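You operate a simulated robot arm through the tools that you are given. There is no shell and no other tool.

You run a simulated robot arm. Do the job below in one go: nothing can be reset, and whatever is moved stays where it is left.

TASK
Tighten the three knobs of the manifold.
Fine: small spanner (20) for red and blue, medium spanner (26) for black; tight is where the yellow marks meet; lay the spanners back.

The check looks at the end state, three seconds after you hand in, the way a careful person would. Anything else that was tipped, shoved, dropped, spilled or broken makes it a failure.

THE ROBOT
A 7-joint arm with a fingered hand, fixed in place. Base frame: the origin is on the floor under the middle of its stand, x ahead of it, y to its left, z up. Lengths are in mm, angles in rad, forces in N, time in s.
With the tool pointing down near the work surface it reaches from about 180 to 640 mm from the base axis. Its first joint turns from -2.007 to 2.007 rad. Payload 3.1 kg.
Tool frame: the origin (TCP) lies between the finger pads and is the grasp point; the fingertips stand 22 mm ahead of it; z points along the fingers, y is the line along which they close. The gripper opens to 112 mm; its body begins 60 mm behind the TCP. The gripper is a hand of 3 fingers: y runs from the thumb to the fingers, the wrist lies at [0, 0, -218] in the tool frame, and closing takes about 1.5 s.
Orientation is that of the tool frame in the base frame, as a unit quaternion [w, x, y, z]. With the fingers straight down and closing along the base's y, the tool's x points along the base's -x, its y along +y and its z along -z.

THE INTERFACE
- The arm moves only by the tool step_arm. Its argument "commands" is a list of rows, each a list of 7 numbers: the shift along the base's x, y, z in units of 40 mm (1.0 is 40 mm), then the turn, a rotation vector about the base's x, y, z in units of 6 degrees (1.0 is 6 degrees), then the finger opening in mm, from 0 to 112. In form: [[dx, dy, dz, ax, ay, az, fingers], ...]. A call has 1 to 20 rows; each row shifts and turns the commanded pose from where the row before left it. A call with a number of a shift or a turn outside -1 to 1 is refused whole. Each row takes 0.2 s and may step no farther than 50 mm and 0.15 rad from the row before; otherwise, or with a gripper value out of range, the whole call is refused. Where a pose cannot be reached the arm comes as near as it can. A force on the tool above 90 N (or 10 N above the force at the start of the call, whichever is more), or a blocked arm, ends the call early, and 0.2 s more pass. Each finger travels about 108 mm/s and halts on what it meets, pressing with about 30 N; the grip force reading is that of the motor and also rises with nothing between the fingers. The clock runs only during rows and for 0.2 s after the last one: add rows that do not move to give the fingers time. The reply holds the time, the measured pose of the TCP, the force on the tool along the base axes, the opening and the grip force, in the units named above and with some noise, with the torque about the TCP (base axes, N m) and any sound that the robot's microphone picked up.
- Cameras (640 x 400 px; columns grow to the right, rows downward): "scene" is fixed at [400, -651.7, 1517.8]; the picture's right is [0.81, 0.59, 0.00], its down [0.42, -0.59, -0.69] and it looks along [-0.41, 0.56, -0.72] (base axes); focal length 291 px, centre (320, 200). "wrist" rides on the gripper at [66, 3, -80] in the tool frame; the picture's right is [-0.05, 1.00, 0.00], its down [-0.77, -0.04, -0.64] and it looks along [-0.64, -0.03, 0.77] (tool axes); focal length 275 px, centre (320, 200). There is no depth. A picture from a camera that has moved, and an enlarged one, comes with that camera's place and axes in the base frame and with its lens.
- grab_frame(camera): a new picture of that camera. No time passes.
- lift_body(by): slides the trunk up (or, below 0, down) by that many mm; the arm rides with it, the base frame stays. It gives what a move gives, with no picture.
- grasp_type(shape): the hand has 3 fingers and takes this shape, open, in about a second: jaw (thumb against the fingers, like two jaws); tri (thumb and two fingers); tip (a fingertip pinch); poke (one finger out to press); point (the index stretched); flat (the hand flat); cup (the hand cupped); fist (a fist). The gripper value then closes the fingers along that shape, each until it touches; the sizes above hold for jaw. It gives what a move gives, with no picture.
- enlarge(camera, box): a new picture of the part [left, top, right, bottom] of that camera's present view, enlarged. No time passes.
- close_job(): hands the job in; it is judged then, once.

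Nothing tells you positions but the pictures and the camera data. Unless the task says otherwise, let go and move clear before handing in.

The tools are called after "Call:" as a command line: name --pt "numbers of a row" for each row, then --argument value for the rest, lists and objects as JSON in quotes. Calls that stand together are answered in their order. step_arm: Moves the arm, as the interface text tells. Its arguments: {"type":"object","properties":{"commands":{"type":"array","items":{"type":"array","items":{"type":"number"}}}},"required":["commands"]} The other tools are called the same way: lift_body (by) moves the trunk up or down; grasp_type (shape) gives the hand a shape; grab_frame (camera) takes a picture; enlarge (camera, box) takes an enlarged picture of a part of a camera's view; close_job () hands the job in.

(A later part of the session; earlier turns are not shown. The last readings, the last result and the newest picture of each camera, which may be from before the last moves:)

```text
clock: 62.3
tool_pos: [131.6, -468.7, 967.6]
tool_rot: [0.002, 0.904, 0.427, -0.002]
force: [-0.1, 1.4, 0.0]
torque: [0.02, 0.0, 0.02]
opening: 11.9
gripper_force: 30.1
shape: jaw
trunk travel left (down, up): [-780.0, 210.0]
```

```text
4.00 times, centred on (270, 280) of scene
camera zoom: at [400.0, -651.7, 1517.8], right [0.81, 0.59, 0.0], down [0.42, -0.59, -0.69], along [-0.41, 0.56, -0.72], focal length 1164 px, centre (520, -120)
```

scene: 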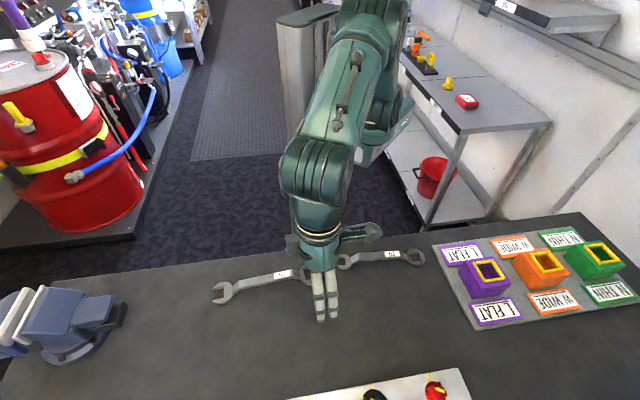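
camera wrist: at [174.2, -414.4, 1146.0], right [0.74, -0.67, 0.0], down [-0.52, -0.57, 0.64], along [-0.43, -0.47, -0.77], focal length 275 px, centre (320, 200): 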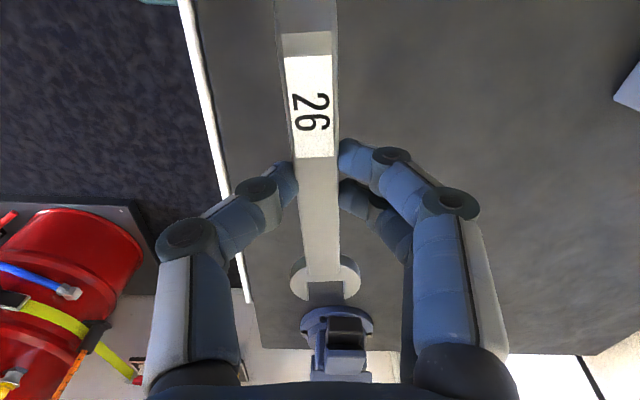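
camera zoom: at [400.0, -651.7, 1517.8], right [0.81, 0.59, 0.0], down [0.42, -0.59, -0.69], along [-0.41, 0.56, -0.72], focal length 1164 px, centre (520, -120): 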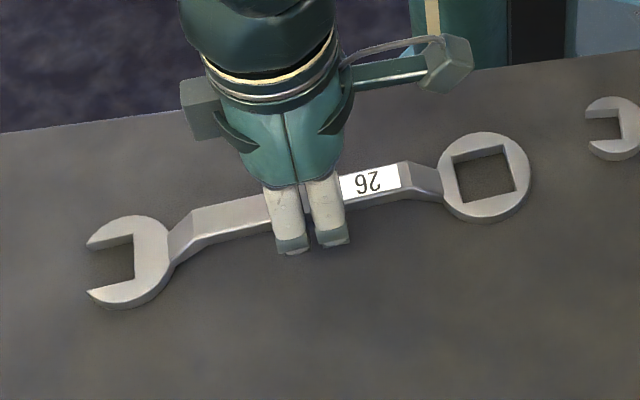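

The spanner's weight is now carried by the bench. I'll release gently and rise clear.

Call:
step_arm --pt "0 0 -0.02 0 0 0 6" --pt "0 0 0 0 0 0 14" --pt "0 0 0 0 0 0 20" --pt "0 0 0 0 0 0 30" --pt "0 0 0 0 0 0 44" --pt "0 0 0 0 0 0 44" --pt "0 0 0.4 0 0 0 44" --pt "0 0 0.6 0 0 0 44" --pt "0 0 0.8 0 0 0 44" --pt "0 0 0.2 0 0 0 44" --pt "0 0 0 0 0 0 44"

Call:
enlarge --camera "scene" --box '[200, 220, 440, 400]'

Call:
grab_frame --camera "wrist"

```text
clock: 64.7
tool_pos: [132.5, -468.6, 1045.3]
tool_rot: [0.001, 0.904, 0.427, -0.002]
force: [-0.6, 0.4, -0.3]
torque: [-0.01, -0.01, 0.01]
opening: 43.8
gripper_force: 0.0
shape: jaw
trunk travel left (down, up): [-780.0, 210.0]
```

```text
2.22 times, centred on (320, 310) of scene
camera zoom: at [400.0, -651.7, 1517.8], right [0.81, 0.59, 0.0], down [0.42, -0.59, -0.69], along [-0.41, 0.56, -0.72], focal length 647 px, centre (320, -44)
```

zoom: 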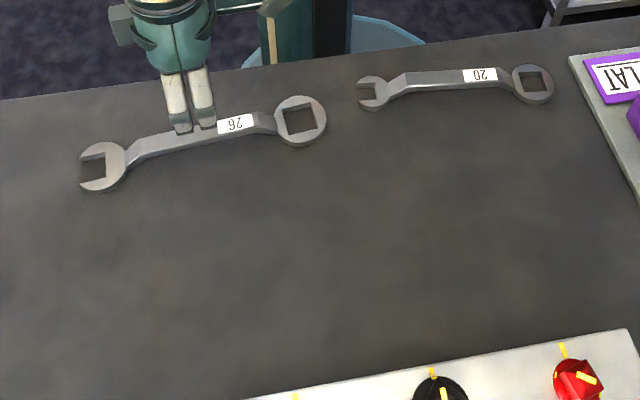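

```text
taken
camera wrist: at [175.4, -419.0, 1125.4], right [0.74, -0.67, 0.0], down [-0.52, -0.57, 0.64], along [-0.43, -0.47, -0.77], focal length 275 px, centre (320, 200)
```

wrist: 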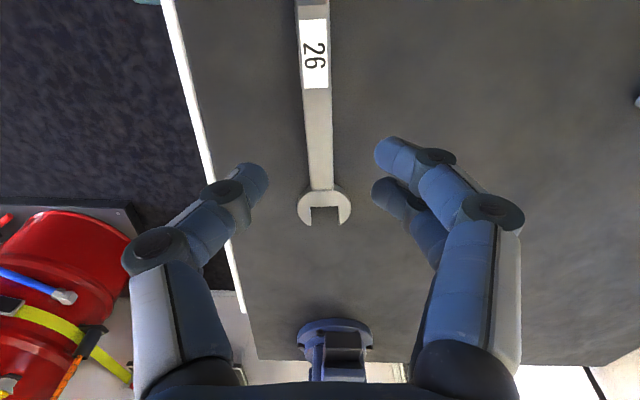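

The 26 is back where it lay. Next is the 20 spanner, so I'll zoom in on it to measure its pose.

Call:
enlarge --camera "scene" --box '[330, 235, 430, 285]'

Call:
enlarge --camera "scene" --box '[210, 250, 330, 310]'

```text
6.40 times, centred on (380, 260) of scene
camera zoom: at [400.0, -651.7, 1517.8], right [0.81, 0.59, 0.0], down [0.42, -0.59, -0.69], along [-0.41, 0.56, -0.72], focal length 1862 px, centre (-64, -184)
```

zoom: 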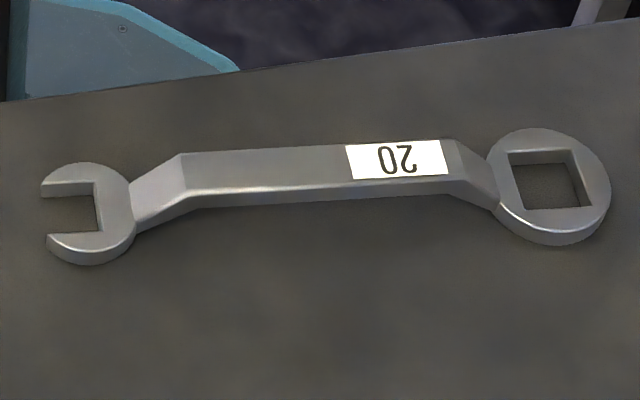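

```text
5.33 times, centred on (270, 280) of scene
camera zoom: at [400.0, -651.7, 1517.8], right [0.81, 0.59, 0.0], down [0.42, -0.59, -0.69], along [-0.41, 0.56, -0.72], focal length 1552 px, centre (587, -227)
```

zoom: 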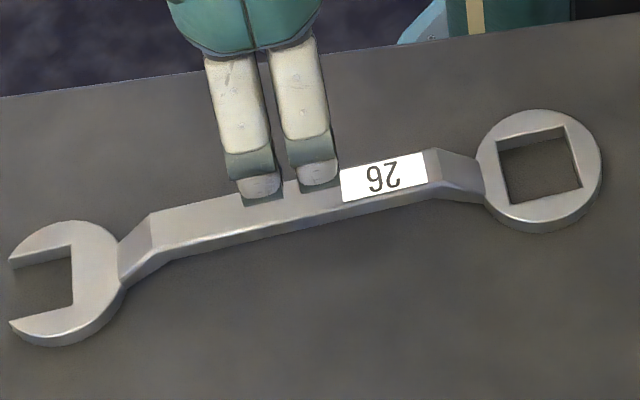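

The 20 handle is centred near (295, -273) at a heading of about 40°. I'll move above it, slightly toward its open end for more reach on the blue knob.

Call:
step_arm --pt "0.63 0.767 0 0 0 -0.29 60" --pt "0.63 0.767 0 0 0 -0.29 60" --pt "0.63 0.767 0 0 0 -0.29 60" --pt "0.63 0.767 0 0 0 -0.29 60" --pt "0.63 0.767 0 0 0 -0.29 60" --pt "0.63 0.767 0 0 0 -0.29 60" --pt "0 0 0 0 0 0 60" --pt "0 0 0 0 0 0 60"

Call:
grab_frame --camera "wrist"

Call:
enlarge --camera "scene" --box '[310, 210, 430, 285]'

```text
clock: 66.5
tool_pos: [281.4, -282.6, 1044.5]
tool_rot: [0.0, 0.94, 0.342, -0.002]
force: [0.3, 0.0, -0.2]
torque: [0.01, 0.0, 0.03]
opening: 59.1
gripper_force: 0.0
shape: jaw
trunk travel left (down, up): [-780.0, 210.0]
```

```text
taken
camera wrist: at [333.9, -242.6, 1125.0], right [0.61, -0.79, 0.0], down [-0.61, -0.47, 0.64], along [-0.51, -0.39, -0.77], focal length 275 px, centre (320, 200)
```

wrist: 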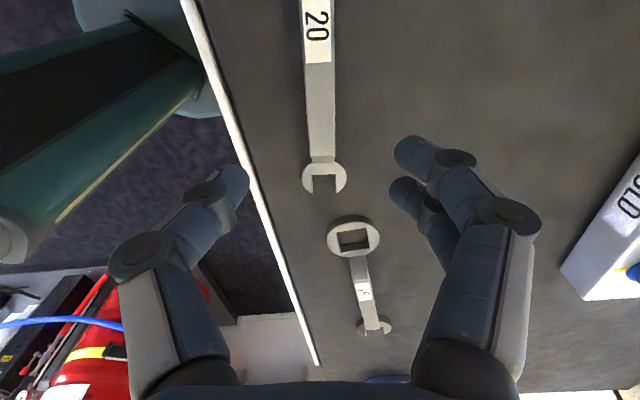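

```text
5.33 times, centred on (370, 248) of scene
camera zoom: at [400.0, -651.7, 1517.8], right [0.81, 0.59, 0.0], down [0.42, -0.59, -0.69], along [-0.41, 0.56, -0.72], focal length 1552 px, centre (53, -53)
```

zoom: 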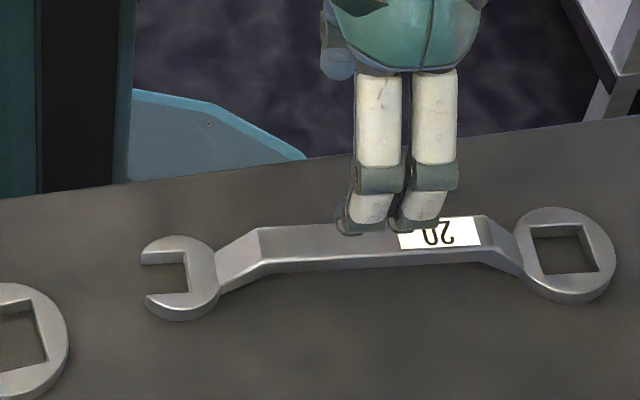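

Alignment over the 20 handle is good, within a millimetre. I'll descend to grip height and verify.

Call:
step_arm --pt "0 0 -0.5 0 0 0 44" --pt "0 0 -0.5 0 0 0 44" --pt "0 0 -0.5 0 0 0 44" --pt "0 0 -0.46 0 0 0 44" --pt "0 0 0 0 0 0 44"

Call:
enlarge --camera "wrist" --box '[200, 100, 440, 250]'

Call:
enlarge --camera "scene" --box '[310, 210, 430, 285]'

```text
clock: 67.7
tool_pos: [281.3, -285.2, 966.6]
tool_rot: [0.001, 0.94, 0.341, -0.002]
force: [-0.4, 0.3, 0.3]
torque: [0.01, 0.01, -0.02]
opening: 44.3
gripper_force: 0.0
shape: jaw
trunk travel left (down, up): [-780.0, 210.0]
```

```text
2.67 times, centred on (320, 175) of wrist
camera zoom: at [333.1, -244.4, 1046.8], right [0.61, -0.79, 0.0], down [-0.61, -0.47, 0.64], along [-0.51, -0.39, -0.77], focal length 734 px, centre (320, 267)
```

zoom: 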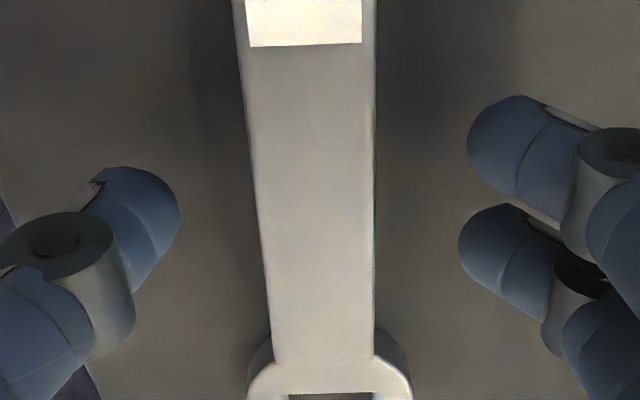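

```text
5.33 times, centred on (370, 248) of scene
camera zoom: at [400.0, -651.7, 1517.8], right [0.81, 0.59, 0.0], down [0.42, -0.59, -0.69], along [-0.41, 0.56, -0.72], focal length 1552 px, centre (53, -53)
```

zoom: 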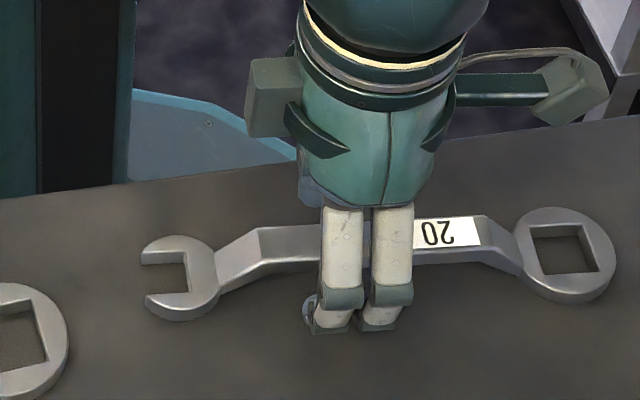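

Call:
step_arm --pt "0 0 0 0 0 0 30" --pt "0 0 0 0 0 0 22" --pt "0 0 0 0 0 0 18" --pt "0 0 0 0 0 0 14" --pt "0 0 0 0 0 0 12" --pt "0 0 0 0 0 0 10" --pt "0 0 0 0 0 0 8"

Call:
enlarge --camera "wrist" --box '[200, 100, 440, 250]'

Call:
enlarge --camera "scene" --box '[310, 210, 430, 285]'

```text
clock: 69.3
tool_pos: [281.1, -285.7, 967.0]
tool_rot: [0.001, 0.94, 0.342, -0.001]
force: [0.5, -0.2, 0.2]
torque: [-0.02, -0.01, 0.04]
opening: 12.3
gripper_force: 30.1
shape: jaw
trunk travel left (down, up): [-780.0, 210.0]
```

```text
2.67 times, centred on (320, 175) of wrist
camera zoom: at [333.3, -244.7, 1046.8], right [0.61, -0.79, 0.0], down [-0.61, -0.47, 0.64], along [-0.51, -0.39, -0.77], focal length 734 px, centre (320, 267)
```

zoom: 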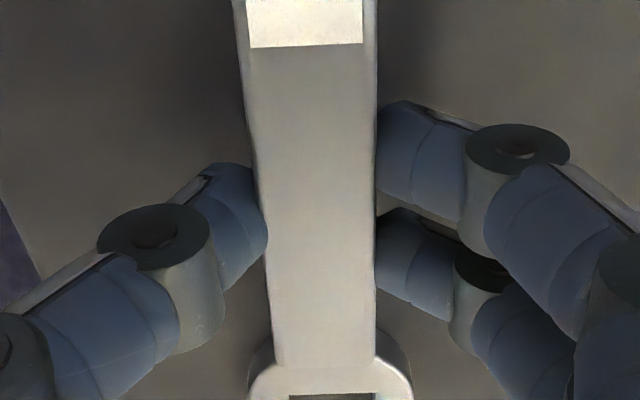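

```text
5.33 times, centred on (370, 248) of scene
camera zoom: at [400.0, -651.7, 1517.8], right [0.81, 0.59, 0.0], down [0.42, -0.59, -0.69], along [-0.41, 0.56, -0.72], focal length 1552 px, centre (53, -53)
```

zoom: 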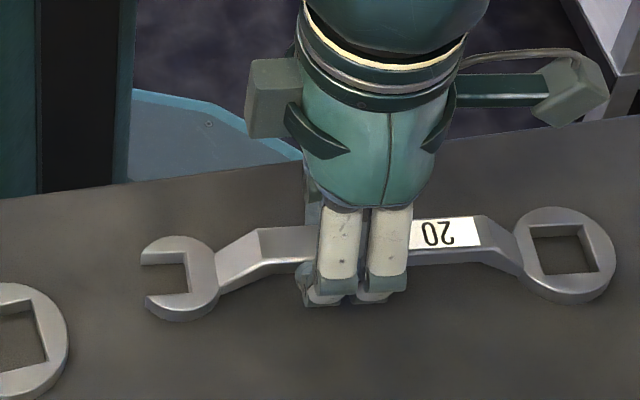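

The grip on the 20 is good and it hasn't moved. I'll lift it and carry it to the red knob, turning to match its square at about -31°.

Call:
step_arm --pt "0 0 0.15 0 0 0 6" --pt "0 0 0.3 0 0 0 6" --pt "0 0 0.5 0 0 0 6" --pt "0 0 0.5 0 0 0 6" --pt "0 0 0.5 0 0 0 6" --pt "0 0 0.4 0 0 0 6" --pt "0 0 0 0 0 0 6"

Call:
step_arm --pt "0.248 -0.264 0 0 0 -0.981 6" --pt "0.248 -0.264 0 0 0 -0.981 6" --pt "0.248 -0.264 0 0 0 -0.981 6" --pt "0.248 -0.264 0 0 0 -0.981 6" --pt "0.248 -0.264 0 0 0 -0.981 6" --pt "0.248 -0.264 0 0 0 -0.981 6" --pt "0.248 -0.264 0 0 0 -0.981 6" --pt "0.248 -0.264 0 0 0 -0.981 6" --pt "0.248 -0.264 0 0 0 -0.981 6" --pt "0.248 -0.264 0 0 0 -0.981 6" --pt "0.248 -0.264 0 0 0 -0.981 6" --pt "0.248 -0.264 0 0 0 -0.981 6" --pt "0 0 0 0 0 0 6"

Call:
enlarge --camera "scene" --box '[400, 399, 480, 400]'

Call:
grab_frame --camera "wrist"

```text
clock: 70.9
tool_pos: [283.3, -283.9, 1060.4]
tool_rot: [0.0, 0.94, 0.342, -0.002]
force: [0.7, -0.2, -2.4]
torque: [-0.06, 0.04, -0.01]
opening: 11.9
gripper_force: 29.9
shape: jaw
trunk travel left (down, up): [-780.0, 210.0]
```

```text
clock: 73.7
tool_pos: [402.8, -410.4, 1061.1]
tool_rot: [-0.001, 0.964, -0.264, -0.002]
force: [-0.8, 0.2, -1.8]
torque: [0.01, 0.03, 0.02]
opening: 12.1
gripper_force: 29.7
shape: jaw
trunk travel left (down, up): [-780.0, 210.0]
```

```text
8.00 times, centred on (440, 400) of scene
camera zoom: at [400.0, -651.7, 1517.8], right [0.81, 0.59, 0.0], down [0.42, -0.59, -0.69], along [-0.41, 0.56, -0.72], focal length 2328 px, centre (-640, -1396)
```

zoom: 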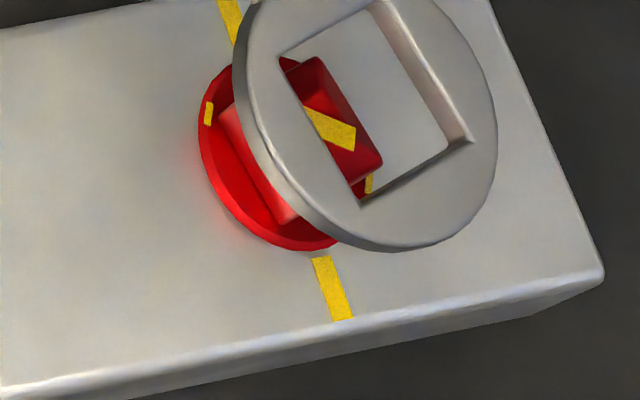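

```text
taken
camera wrist: at [457.5, -447.4, 1141.5], right [-0.55, -0.83, 0.0], down [-0.64, 0.42, 0.64], along [-0.53, 0.35, -0.77], focal length 275 px, centre (320, 200)
```

wrist: 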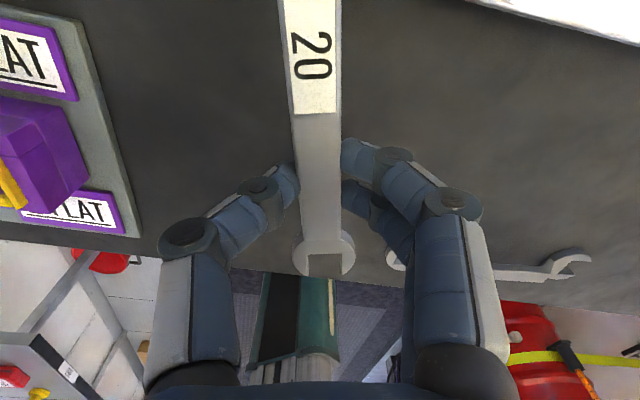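

The ring is near the red knob and appears offset by perspective. I'll lower it closer to judge the alignment properly.

Call:
step_arm --pt "0 0 -0.3 0 0 0 6" --pt "0 0 -0.3 0 0 0 6" --pt "0 0 0 0 0 0 6"

Call:
enlarge --camera "scene" --box '[400, 399, 480, 400]'

Call:
enlarge --camera "wrist" --box '[0, 0, 640, 1]'

```text
clock: 74.5
tool_pos: [402.1, -412.1, 1036.9]
tool_rot: [0.0, 0.965, -0.264, -0.002]
force: [-0.4, -1.1, -1.6]
torque: [0.02, 0.04, 0.02]
opening: 12.3
gripper_force: 30.0
shape: jaw
trunk travel left (down, up): [-780.0, 210.0]
```

```text
8.00 times, centred on (440, 400) of scene
camera zoom: at [400.0, -651.7, 1517.8], right [0.81, 0.59, 0.0], down [0.42, -0.59, -0.69], along [-0.41, 0.56, -0.72], focal length 2328 px, centre (-640, -1396)
```

zoom: 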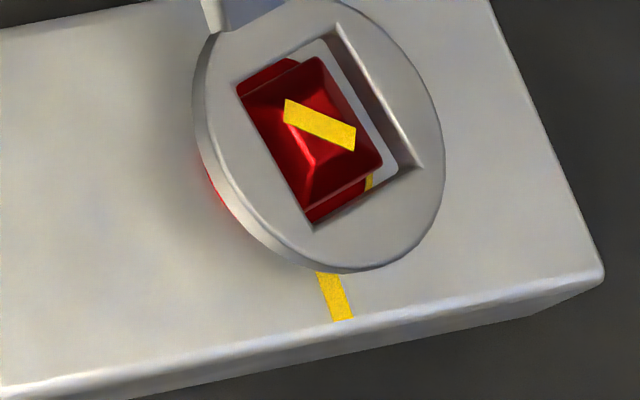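

```text
1.00 times, centred on (320, 0) of wrist (not enlarged: the box is as wide or as high as the picture)
camera zoom: at [456.5, -447.8, 1117.1], right [-0.55, -0.84, 0.0], down [-0.64, 0.42, 0.64], along [-0.53, 0.35, -0.77], focal length 275 px, centre (320, 400)
```

zoom: 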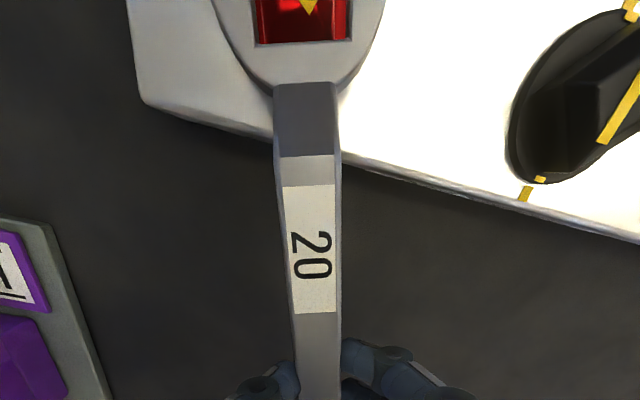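

The ring sits about 3 mm too far outward in y. I'll nudge it and lower a bit further.

Call:
step_arm --pt "0.0 0.065 0 0 0 0 6" --pt "0 0 -0.1 0 0 0 6" --pt "0 0 -0.1 0 0 0 6" --pt "0 0 0 0 0 0 6"

Call:
enlarge --camera "scene" --box '[405, 399, 465, 400]'

```text
clock: 75.5
tool_pos: [400.3, -408.8, 1028.7]
tool_rot: [-0.001, 0.964, -0.264, -0.002]
force: [0.9, 0.4, -1.1]
torque: [0.02, 0.02, -0.01]
opening: 12.0
gripper_force: 29.9
shape: jaw
trunk travel left (down, up): [-780.0, 210.0]
```

```text
10.67 times, centred on (435, 400) of scene
camera zoom: at [400.0, -651.7, 1517.8], right [0.81, 0.59, 0.0], down [0.42, -0.59, -0.69], along [-0.41, 0.56, -0.72], focal length 3104 px, centre (-907, -1928)
```

zoom: 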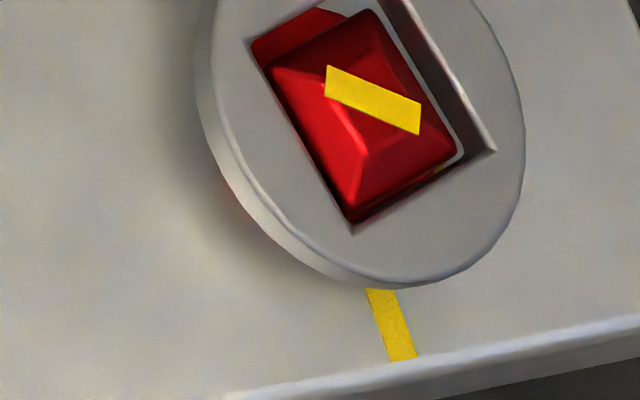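

Alignment is within about 1 mm now. I'll continue down.

Call:
step_arm --pt "0.02 0 -0.1 0 0 0 6" --pt "0 0 -0.1 0 0 0 6" --pt "0 0 0 0 0 0 6"

Call:
enlarge --camera "scene" --box '[405, 399, 465, 400]'

```text
clock: 76.3
tool_pos: [401.9, -409.9, 1020.7]
tool_rot: [0.0, 0.964, -0.265, -0.002]
force: [-0.5, 0.3, -1.7]
torque: [0.0, 0.07, 0.02]
opening: 12.3
gripper_force: 30.1
shape: jaw
trunk travel left (down, up): [-780.0, 210.0]
```

```text
10.67 times, centred on (435, 400) of scene
camera zoom: at [400.0, -651.7, 1517.8], right [0.81, 0.59, 0.0], down [0.42, -0.59, -0.69], along [-0.41, 0.56, -0.72], focal length 3104 px, centre (-907, -1928)
```

zoom: 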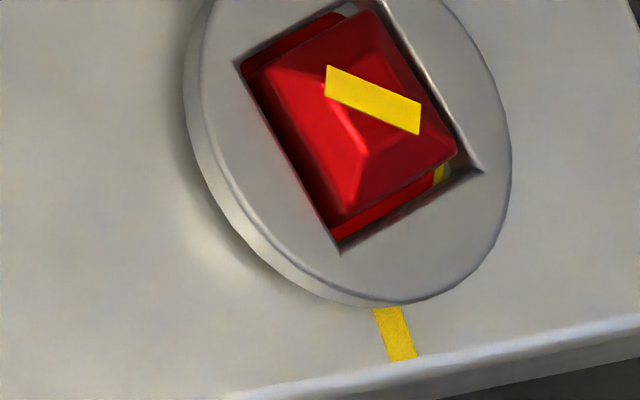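

Call:
step_arm --pt "0 0 -0.1 0 0 0 6" --pt "0 0 -0.08 0 0 0 6" --pt "0 0 0 0 0 0 6"

Call:
enlarge --camera "scene" --box '[405, 399, 465, 400]'

```text
clock: 77.1
tool_pos: [401.9, -408.6, 1014.3]
tool_rot: [0.0, 0.964, -0.265, -0.002]
force: [0.4, 0.0, -0.6]
torque: [-0.03, -0.01, -0.01]
opening: 12.3
gripper_force: 29.4
shape: jaw
trunk travel left (down, up): [-780.0, 210.0]
```

```text
10.67 times, centred on (435, 400) of scene
camera zoom: at [400.0, -651.7, 1517.8], right [0.81, 0.59, 0.0], down [0.42, -0.59, -0.69], along [-0.41, 0.56, -0.72], focal length 3104 px, centre (-907, -1928)
```

zoom: 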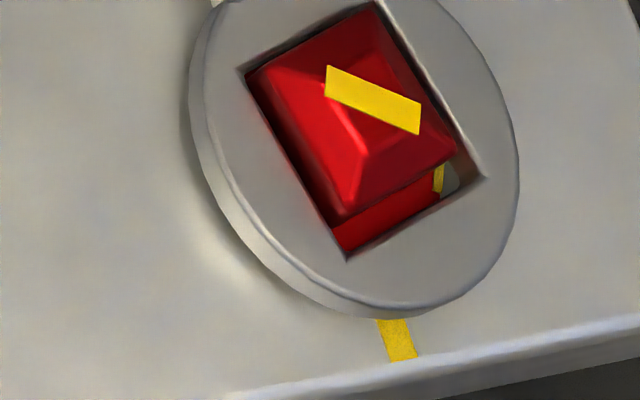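

Call:
step_arm --pt "0 0 -0.05 0 0 0 6" --pt "0 0 -0.05 0 0 0 6" --pt "0 0 0 0 0 0 6"

Call:
enlarge --camera "scene" --box '[405, 399, 465, 400]'

Call:
grab_frame --camera "wrist"

```text
clock: 77.9
tool_pos: [401.2, -409.7, 1010.5]
tool_rot: [-0.001, 0.964, -0.264, -0.002]
force: [-0.1, 0.5, 0.0]
torque: [0.0, -0.03, -0.01]
opening: 12.2
gripper_force: 30.2
shape: jaw
trunk travel left (down, up): [-780.0, 210.0]
```

```text
10.67 times, centred on (435, 400) of scene
camera zoom: at [400.0, -651.7, 1517.8], right [0.81, 0.59, 0.0], down [0.42, -0.59, -0.69], along [-0.41, 0.56, -0.72], focal length 3104 px, centre (-907, -1928)
```

zoom: 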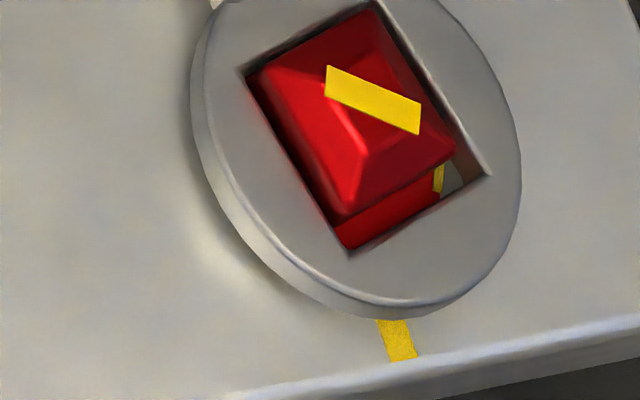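

```text
taken
camera wrist: at [456.8, -445.3, 1090.2], right [-0.55, -0.84, 0.0], down [-0.64, 0.42, 0.64], along [-0.53, 0.35, -0.77], focal length 275 px, centre (320, 200)
```

wrist: 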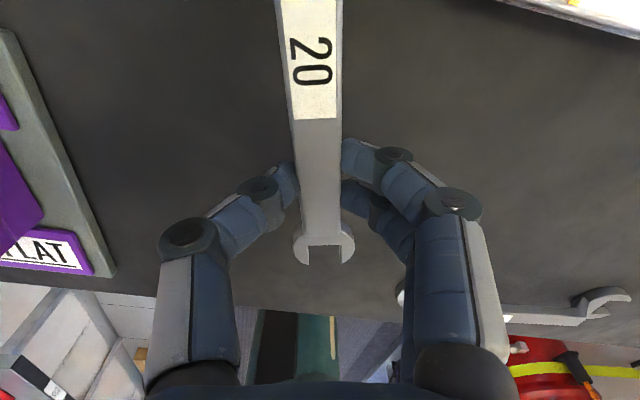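

The ring is down around the red post and supported. I'll ease up slightly and start turning clockwise about the red knob, 18° first.

Call:
step_arm --pt "0 0 0.04 0 0 0 6" --pt "0.0755 0.1148 0 0 0 -0.5 6" --pt "0.0815 0.1105 0 0 0 -0.5 6" --pt "0.0873 0.106 0 0 0 -0.5 6" --pt "0.0928 0.1013 0 0 0 -0.5 6" --pt "0.0978 0.0965 0 0 0 -0.5 6" --pt "0.1028 0.091 0 0 0 -0.5 6" --pt "0 0 0 0 0 0 6"

Call:
enlarge --camera "scene" --box '[405, 399, 465, 400]'

```text
clock: 79.7
tool_pos: [421.3, -383.1, 1010.9]
tool_rot: [-0.001, 0.911, -0.412, -0.002]
force: [-2.9, 3.1, 0.1]
torque: [0.02, 0.03, -0.05]
opening: 12.1
gripper_force: 29.9
shape: jaw
trunk travel left (down, up): [-780.0, 210.0]
```

```text
10.67 times, centred on (435, 400) of scene
camera zoom: at [400.0, -651.7, 1517.8], right [0.81, 0.59, 0.0], down [0.42, -0.59, -0.69], along [-0.41, 0.56, -0.72], focal length 3104 px, centre (-907, -1928)
```

zoom: 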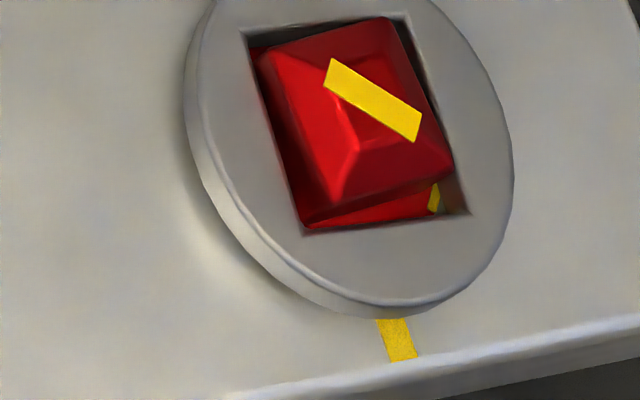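

The red knob is turning after about 10° of play. I'll continue.

Call:
step_arm --pt "0.1075 0.0855 0 0 0 -0.5 6" --pt "0.1115 0.0798 0 0 0 -0.5 6" --pt "0.1158 0.074 0 0 0 -0.5 6" --pt "0.1195 0.0678 0 0 0 -0.5 6" --pt "0.1228 0.0613 0 0 0 -0.5 6" --pt "0.126 0.055 0 0 0 -0.5 6" --pt "0.1285 0.048 0 0 0 -0.5 6" --pt "0.131 0.0415 0 0 0 -0.5 6" --pt "0.1328 0.0345 0 0 0 -0.5 6" --pt "0.1345 0.0275 0 0 0 -0.5 6" --pt "0 0 0 0 0 0 6"

Call:
enlarge --camera "scene" --box '[405, 399, 465, 400]'

Call:
grab_frame --camera "wrist"

```text
clock: 82.1
tool_pos: [472.0, -358.5, 1011.4]
tool_rot: [-0.001, 0.774, -0.634, -0.001]
force: [-2.7, 3.8, 0.1]
torque: [0.07, 0.06, -0.05]
opening: 12.5
gripper_force: 29.7
shape: jaw
trunk travel left (down, up): [-780.0, 210.0]
```

```text
10.67 times, centred on (435, 400) of scene
camera zoom: at [400.0, -651.7, 1517.8], right [0.81, 0.59, 0.0], down [0.42, -0.59, -0.69], along [-0.41, 0.56, -0.72], focal length 3104 px, centre (-907, -1928)
```

zoom: 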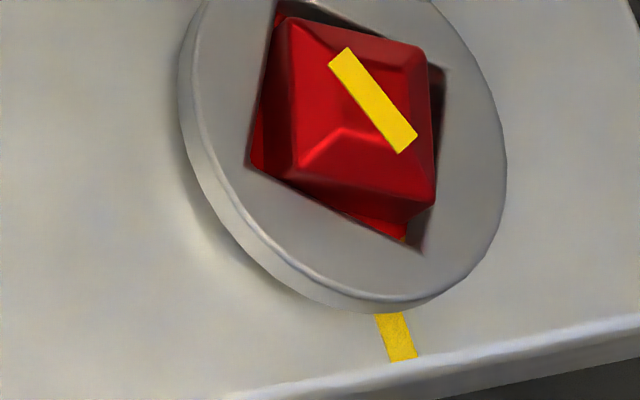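

```text
taken
camera wrist: at [481.4, -424.9, 1091.7], right [-0.99, -0.15, 0.0], down [-0.12, 0.76, 0.64], along [-0.1, 0.63, -0.77], focal length 275 px, centre (320, 200)
```

wrist: 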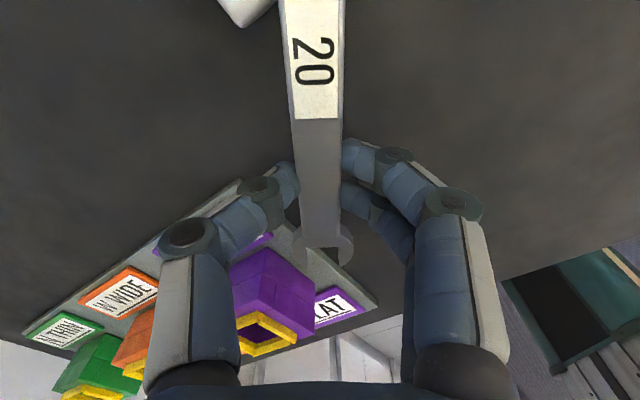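

The stripe is at about -25°, so another 20° is needed. I'll turn 18° and recheck.

Call:
step_arm --pt "0.1358 0.0205 0 0 0 -0.5 6" --pt "0.1368 0.0133 0 0 0 -0.5 6" --pt "0.1373 0.006 0 0 0 -0.5 6" --pt "0.1373 -0.001 0 0 0 -0.5 6" --pt "0.137 -0.0083 0 0 0 -0.5 6" --pt "0.1365 -0.0155 0 0 0 -0.5 6" --pt "0 0 0 0 0 0 6" --pt "0 0 0 0 0 0 6"

Call:
enlarge --camera "scene" --box '[405, 399, 465, 400]'

Call:
enlarge --camera "scene" --box '[340, 300, 560, 400]'

```text
clock: 83.9
tool_pos: [504.7, -357.9, 1012.0]
tool_rot: [0.001, -0.665, 0.747, -0.001]
force: [-1.3, 7.4, -0.8]
torque: [0.12, 0.07, -0.03]
opening: 12.2
gripper_force: 30.0
shape: jaw
trunk travel left (down, up): [-780.0, 210.0]
```

```text
10.67 times, centred on (435, 400) of scene
camera zoom: at [400.0, -651.7, 1517.8], right [0.81, 0.59, 0.0], down [0.42, -0.59, -0.69], along [-0.41, 0.56, -0.72], focal length 3104 px, centre (-907, -1928)
```

zoom: 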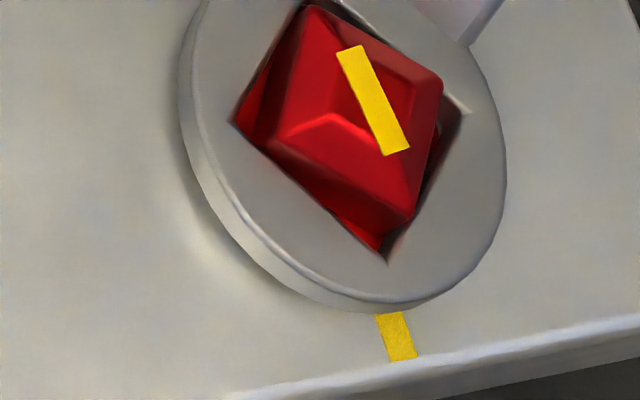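

```text
2.91 times, centred on (450, 350) of scene
camera zoom: at [400.0, -651.7, 1517.8], right [0.81, 0.59, 0.0], down [0.42, -0.59, -0.69], along [-0.41, 0.56, -0.72], focal length 847 px, centre (-58, -236)
```

zoom: 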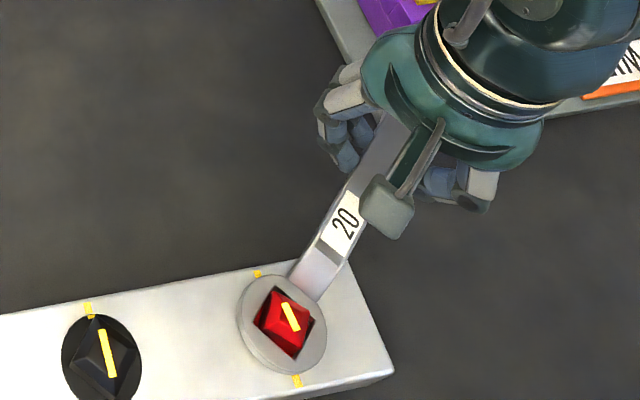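

The stripe is at about -40°, so 5° more.

Call:
step_arm --pt "0.1355 -0.0225 0 0 0 -0.5 6" --pt "0.089 -0.02 0 0 0 -0.333 6" --pt "0 0 0 0 0 0 6" --pt "0 0 0 0 0 0 6"

Call:
enlarge --camera "scene" --box '[405, 399, 465, 400]'

```text
clock: 84.9
tool_pos: [513.5, -360.4, 1011.3]
tool_rot: [0.0, -0.632, 0.775, 0.0]
force: [-1.7, 9.3, 0.2]
torque: [0.12, 0.07, -0.03]
opening: 12.3
gripper_force: 30.0
shape: jaw
trunk travel left (down, up): [-780.0, 210.0]
```

```text
10.67 times, centred on (435, 400) of scene
camera zoom: at [400.0, -651.7, 1517.8], right [0.81, 0.59, 0.0], down [0.42, -0.59, -0.69], along [-0.41, 0.56, -0.72], focal length 3104 px, centre (-907, -1928)
```

zoom: 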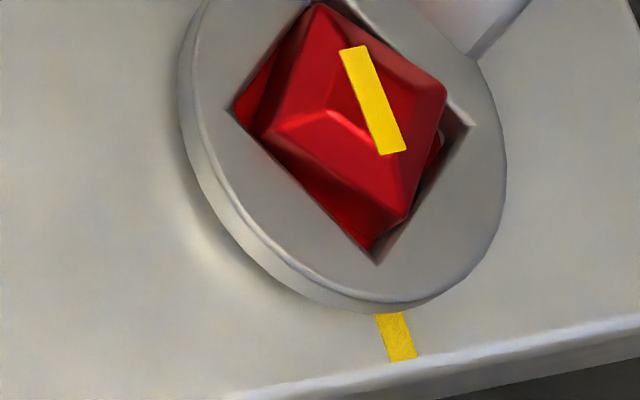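

Very close at about -44.3°. I'll add a last degree, then back off the play and lift to check the rim marks.

Call:
step_arm --pt "0.05 -0.012 0 0 0 -0.19 6" --pt "0 0 0 0 0 0 6" --pt "0 0 0 0 0 0 6"

Call:
enlarge --camera "scene" --box '[405, 399, 465, 400]'

```text
clock: 85.7
tool_pos: [516.3, -361.5, 1011.6]
tool_rot: [0.001, -0.624, 0.782, 0.0]
force: [-2.3, 8.6, 0.5]
torque: [0.11, 0.08, -0.01]
opening: 11.7
gripper_force: 30.4
shape: jaw
trunk travel left (down, up): [-780.0, 210.0]
```

```text
10.67 times, centred on (435, 400) of scene
camera zoom: at [400.0, -651.7, 1517.8], right [0.81, 0.59, 0.0], down [0.42, -0.59, -0.69], along [-0.41, 0.56, -0.72], focal length 3104 px, centre (-907, -1928)
```

zoom: 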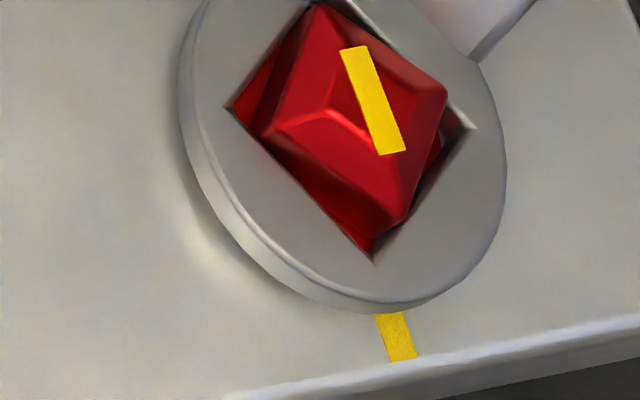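

Call:
step_arm --pt "-0.125 0.03 0 0 0 0.45 6" --pt "-0.125 0.0225 0 0 0 0.45 6" --pt "-0.124 0.015 0 0 0 0.45 6" --pt "-0.124 0.0075 0 0 0 0.45 6" --pt "0 0 0 0 0 0 6"

Call:
enlarge --camera "scene" --box '[405, 399, 465, 400]'

```text
clock: 86.9
tool_pos: [495.9, -359.8, 1012.1]
tool_rot: [0.001, -0.695, 0.719, 0.001]
force: [-0.7, 0.8, -1.0]
torque: [0.02, 0.0, 0.0]
opening: 12.3
gripper_force: 30.2
shape: jaw
trunk travel left (down, up): [-780.0, 210.0]
```

```text
10.67 times, centred on (435, 400) of scene
camera zoom: at [400.0, -651.7, 1517.8], right [0.81, 0.59, 0.0], down [0.42, -0.59, -0.69], along [-0.41, 0.56, -0.72], focal length 3104 px, centre (-907, -1928)
```

zoom: 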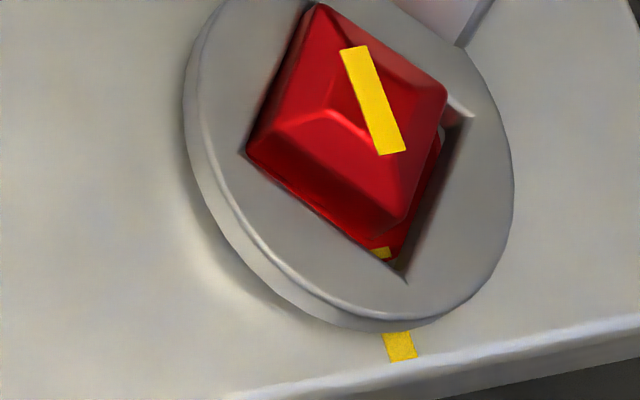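

Contact is released. I'll lift straight up and move away inward to inspect the marks.

Call:
step_arm --pt "0 0 0.15 0 0 0 6" --pt "0 0 0.2 0 0 0 6" --pt "0 0 0.4 0 0 0 6" --pt "0 0 0.5 0 0 0 6" --pt "-0.5 0.5 0 0 0 0 6" --pt "-0.5 0.5 0 0 0 0 6" --pt "-0.5 0.3 0 0 0 0 6" --pt "0 0 0 0 0 0 6"

Call:
enlarge --camera "scene" --box '[400, 399, 470, 400]'

Call:
enlarge --camera "scene" --box '[275, 399, 475, 400]'

```text
clock: 88.7
tool_pos: [436.3, -308.1, 1061.9]
tool_rot: [0.002, -0.695, 0.719, 0.001]
force: [0.4, -1.0, -2.0]
torque: [0.07, 0.0, 0.02]
opening: 12.1
gripper_force: 30.1
shape: jaw
trunk travel left (down, up): [-780.0, 210.0]
```

```text
9.14 times, centred on (435, 400) of scene
camera zoom: at [400.0, -651.7, 1517.8], right [0.81, 0.59, 0.0], down [0.42, -0.59, -0.69], along [-0.41, 0.56, -0.72], focal length 2661 px, centre (-731, -1624)
```

zoom: 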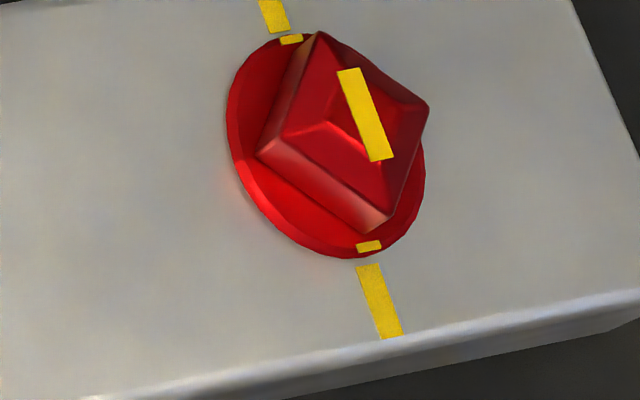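

```text
3.20 times, centred on (375, 400) of scene
camera zoom: at [400.0, -651.7, 1517.8], right [0.81, 0.59, 0.0], down [0.42, -0.59, -0.69], along [-0.41, 0.56, -0.72], focal length 931 px, centre (144, -438)
```

zoom: 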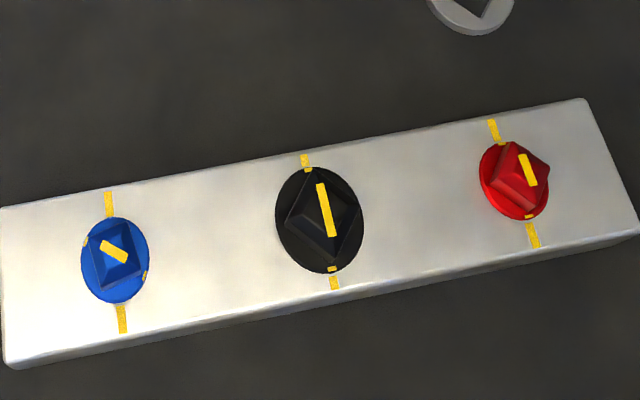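

Red's rim marks meet the plate marks. Blue is next, so I'll check how the spanner sits in the hand and then carry it over at height.

Call:
grab_frame --camera "wrist"

Call:
step_arm --pt "-0.436 -0.599 0 0 0 0.975 6" --pt "-0.436 -0.599 0 0 0 0.975 6" --pt "-0.436 -0.599 0 0 0 0.975 6" --pt "-0.436 -0.599 0 0 0 0.975 6" --pt "-0.436 -0.599 0 0 0 0.975 6" --pt "-0.436 -0.599 0 0 0 0.975 6" --pt "-0.436 -0.599 0 0 0 0.975 6" --pt "-0.436 -0.599 0 0 0 0.975 6" --pt "-0.436 -0.599 0 0 0 0.975 6" --pt "-0.436 -0.599 0 0 0 0.975 6" --pt "0 0 0 0 0 0 6" --pt "0 0 0 0 0 0 6"

Call:
grab_frame --camera "wrist"

Call:
enlarge --camera "scene" --box '[261, 399, 361, 400]'

```text
taken
camera wrist: at [430.6, -373.7, 1141.9], right [-1.0, 0.08, 0.0], down [0.06, 0.77, 0.64], along [0.05, 0.64, -0.77], focal length 275 px, centre (320, 200)
```

wrist: 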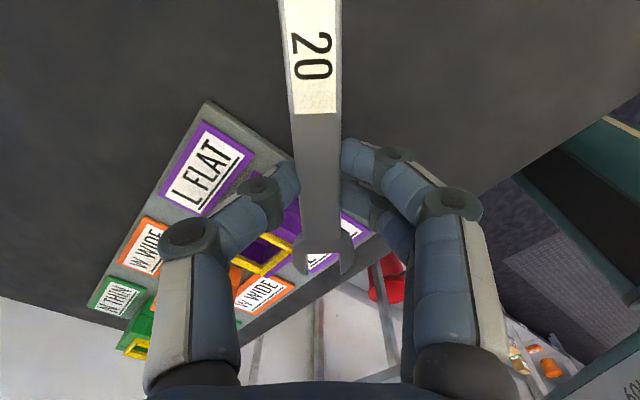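

```text
clock: 91.3
tool_pos: [261.6, -548.9, 1062.6]
tool_rot: [-0.001, 0.958, -0.288, -0.002]
force: [0.0, -0.6, -1.7]
torque: [0.05, 0.04, 0.04]
opening: 12.1
gripper_force: 29.9
shape: jaw
trunk travel left (down, up): [-780.0, 210.0]
```

```text
taken
camera wrist: at [314.3, -588.2, 1142.0], right [-0.59, -0.81, 0.0], down [-0.62, 0.45, 0.64], along [-0.52, 0.38, -0.77], focal length 275 px, centre (320, 200)
```

wrist: 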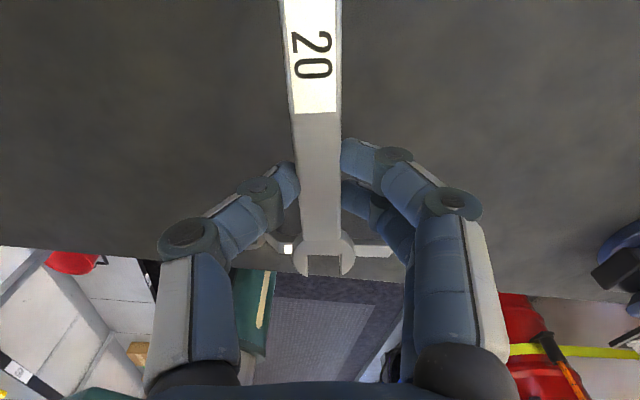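

```text
6.40 times, centred on (311, 400) of scene
camera zoom: at [400.0, -651.7, 1517.8], right [0.81, 0.59, 0.0], down [0.42, -0.59, -0.69], along [-0.41, 0.56, -0.72], focal length 1862 px, centre (378, -1077)
```

zoom: 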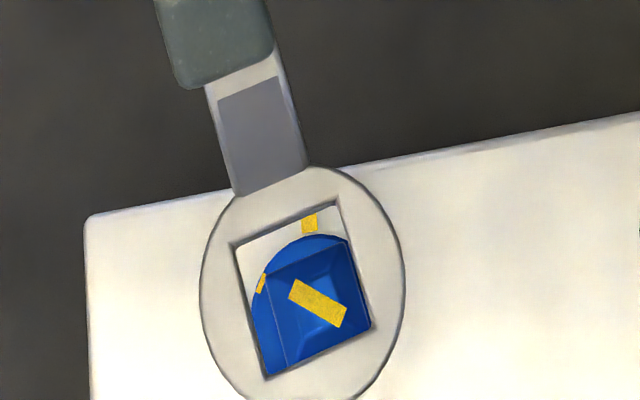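

The ring is hovering over the blue knob with good orientation. I'll nudge about 2.5 mm in y as with red and lower partway.

Call:
step_arm --pt "0.01 0.065 -0.3 0 0 0 6" --pt "0 0 -0.3 0 0 0 6" --pt "0 0 -0.2 0 0 0 6" --pt "0 0 0 0 0 0 6"

Call:
enlarge --camera "scene" --box '[271, 399, 351, 400]'

Call:
enlarge --camera "scene" --box '[261, 399, 361, 400]'

```text
clock: 92.3
tool_pos: [261.8, -546.4, 1027.6]
tool_rot: [-0.001, 0.957, -0.289, -0.002]
force: [0.5, -1.1, -1.9]
torque: [0.03, 0.0, 0.02]
opening: 12.1
gripper_force: 29.8
shape: jaw
trunk travel left (down, up): [-780.0, 210.0]
```

```text
8.00 times, centred on (311, 400) of scene
camera zoom: at [400.0, -651.7, 1517.8], right [0.81, 0.59, 0.0], down [0.42, -0.59, -0.69], along [-0.41, 0.56, -0.72], focal length 2328 px, centre (392, -1396)
```

zoom: 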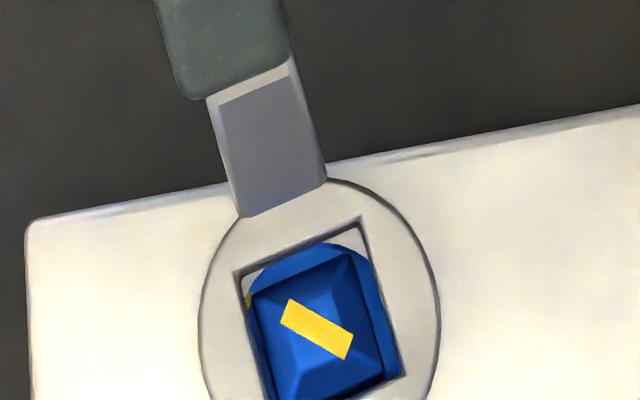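

```text
6.40 times, centred on (311, 400) of scene
camera zoom: at [400.0, -651.7, 1517.8], right [0.81, 0.59, 0.0], down [0.42, -0.59, -0.69], along [-0.41, 0.56, -0.72], focal length 1862 px, centre (378, -1077)
```

zoom: 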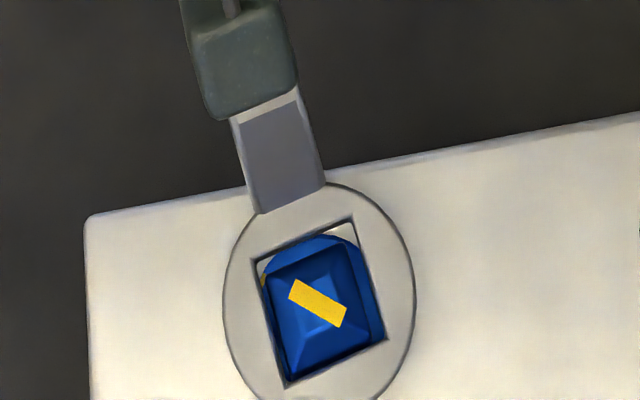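

Hole and post are well centred. Lowering on.

Call:
step_arm --pt "0 0 -0.1 0 0 0 6" --pt "0 0 -0.1 0 0 0 6" --pt "0 0 0 0 0 0 6"

Call:
enlarge --camera "scene" --box '[261, 399, 361, 400]'

```text
clock: 93.1
tool_pos: [262.1, -545.8, 1021.0]
tool_rot: [0.0, 0.958, -0.288, -0.001]
force: [0.9, -0.4, -1.4]
torque: [0.01, 0.04, -0.03]
opening: 12.0
gripper_force: 29.9
shape: jaw
trunk travel left (down, up): [-780.0, 210.0]
```

```text
6.40 times, centred on (311, 400) of scene
camera zoom: at [400.0, -651.7, 1517.8], right [0.81, 0.59, 0.0], down [0.42, -0.59, -0.69], along [-0.41, 0.56, -0.72], focal length 1862 px, centre (378, -1077)
```

zoom: 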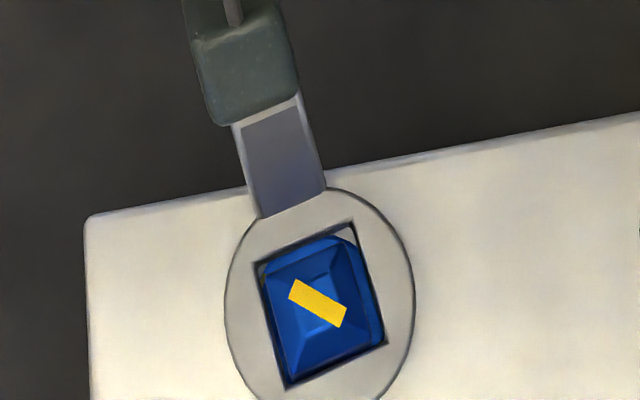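

Call:
step_arm --pt "0 0 -0.1 0 0 0 6" --pt "0 0 -0.08 0 0 0 6" --pt "0 0 0 0 0 0 6"

Call:
enlarge --camera "scene" --box '[261, 399, 361, 400]'

```text
clock: 93.9
tool_pos: [262.1, -544.9, 1014.5]
tool_rot: [0.0, 0.958, -0.288, -0.001]
force: [-0.2, 0.7, -1.2]
torque: [-0.02, -0.01, -0.01]
opening: 12.0
gripper_force: 30.3
shape: jaw
trunk travel left (down, up): [-780.0, 210.0]
```

```text
6.40 times, centred on (311, 400) of scene
camera zoom: at [400.0, -651.7, 1517.8], right [0.81, 0.59, 0.0], down [0.42, -0.59, -0.69], along [-0.41, 0.56, -0.72], focal length 1862 px, centre (378, -1077)
```

zoom: 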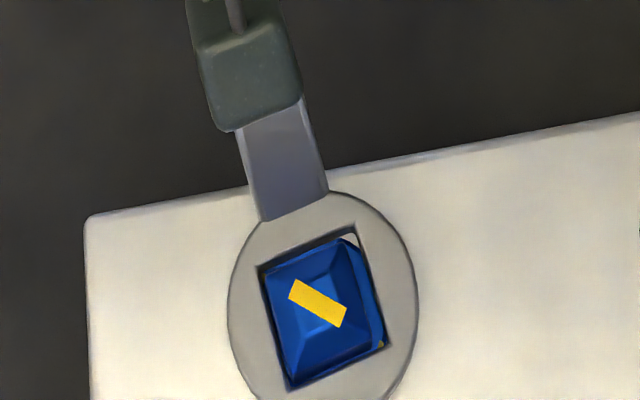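

Nearly seated. I'll lower the last couple of millimetres and begin the clockwise turn for blue.

Call:
step_arm --pt "0 0 -0.06 0 0 0 6" --pt "0.0813 0.112 0 0 0 -0.5 6" --pt "0.0873 0.1075 0 0 0 -0.5 6" --pt "0.0928 0.103 0 0 0 -0.5 6" --pt "0.0978 0.0978 0 0 0 -0.5 6" --pt "0.103 0.0928 0 0 0 -0.5 6" --pt "0.1075 0.0873 0 0 0 -0.5 6" --pt "0 0 0 0 0 0 6"

Call:
enlarge --camera "scene" --box '[261, 399, 361, 400]'

```text
clock: 95.7
tool_pos: [285.6, -521.6, 1013.5]
tool_rot: [-0.001, 0.901, -0.434, -0.002]
force: [-1.2, -0.3, -1.5]
torque: [-0.04, 0.0, -0.05]
opening: 12.1
gripper_force: 30.0
shape: jaw
trunk travel left (down, up): [-780.0, 210.0]
```

```text
6.40 times, centred on (311, 400) of scene
camera zoom: at [400.0, -651.7, 1517.8], right [0.81, 0.59, 0.0], down [0.42, -0.59, -0.69], along [-0.41, 0.56, -0.72], focal length 1862 px, centre (378, -1077)
```

zoom: 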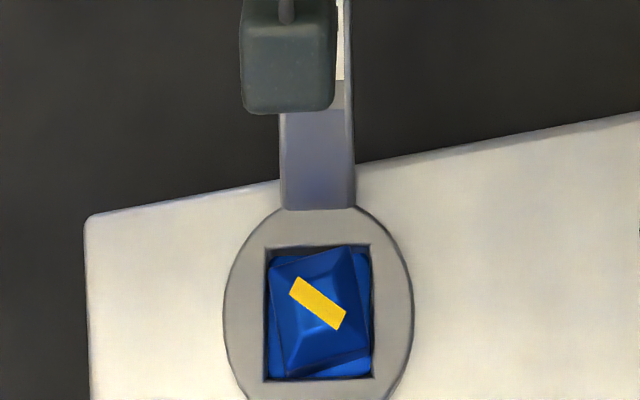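

Call:
step_arm --pt "0.112 0.0813 -0.02 0 0 -0.5 6" --pt "0.1163 0.0755 0 0 0 -0.5 6" --pt "0.12 0.0693 0 0 0 -0.5 6" --pt "0.1233 0.0628 0 0 0 -0.5 6" --pt "0.1265 0.0565 0 0 0 -0.5 6" --pt "0.1293 0.0495 0 0 0 -0.5 6" --pt "0.1318 0.0428 0 0 0 -0.5 6" --pt "0.1338 0.036 0 0 0 -0.5 6" --pt "0.1355 0.0288 0 0 0 -0.5 6" --pt "0.1368 0.0215 0 0 0 -0.5 6" --pt "0 0 0 0 0 0 6"

Call:
enlarge --camera "scene" --box '[261, 399, 361, 400]'

```text
clock: 98.1
tool_pos: [336.4, -499.2, 1011.8]
tool_rot: [-0.002, 0.758, -0.653, -0.001]
force: [-2.4, 3.4, 0.8]
torque: [-0.03, 0.09, -0.04]
opening: 12.2
gripper_force: 29.9
shape: jaw
trunk travel left (down, up): [-780.0, 210.0]
```

```text
6.40 times, centred on (311, 400) of scene
camera zoom: at [400.0, -651.7, 1517.8], right [0.81, 0.59, 0.0], down [0.42, -0.59, -0.69], along [-0.41, 0.56, -0.72], focal length 1862 px, centre (378, -1077)
```

zoom: 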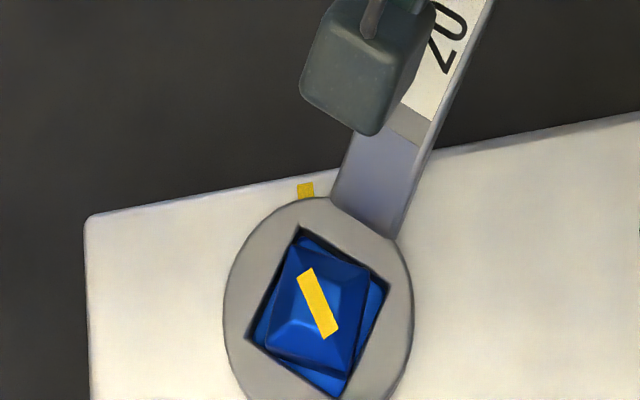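

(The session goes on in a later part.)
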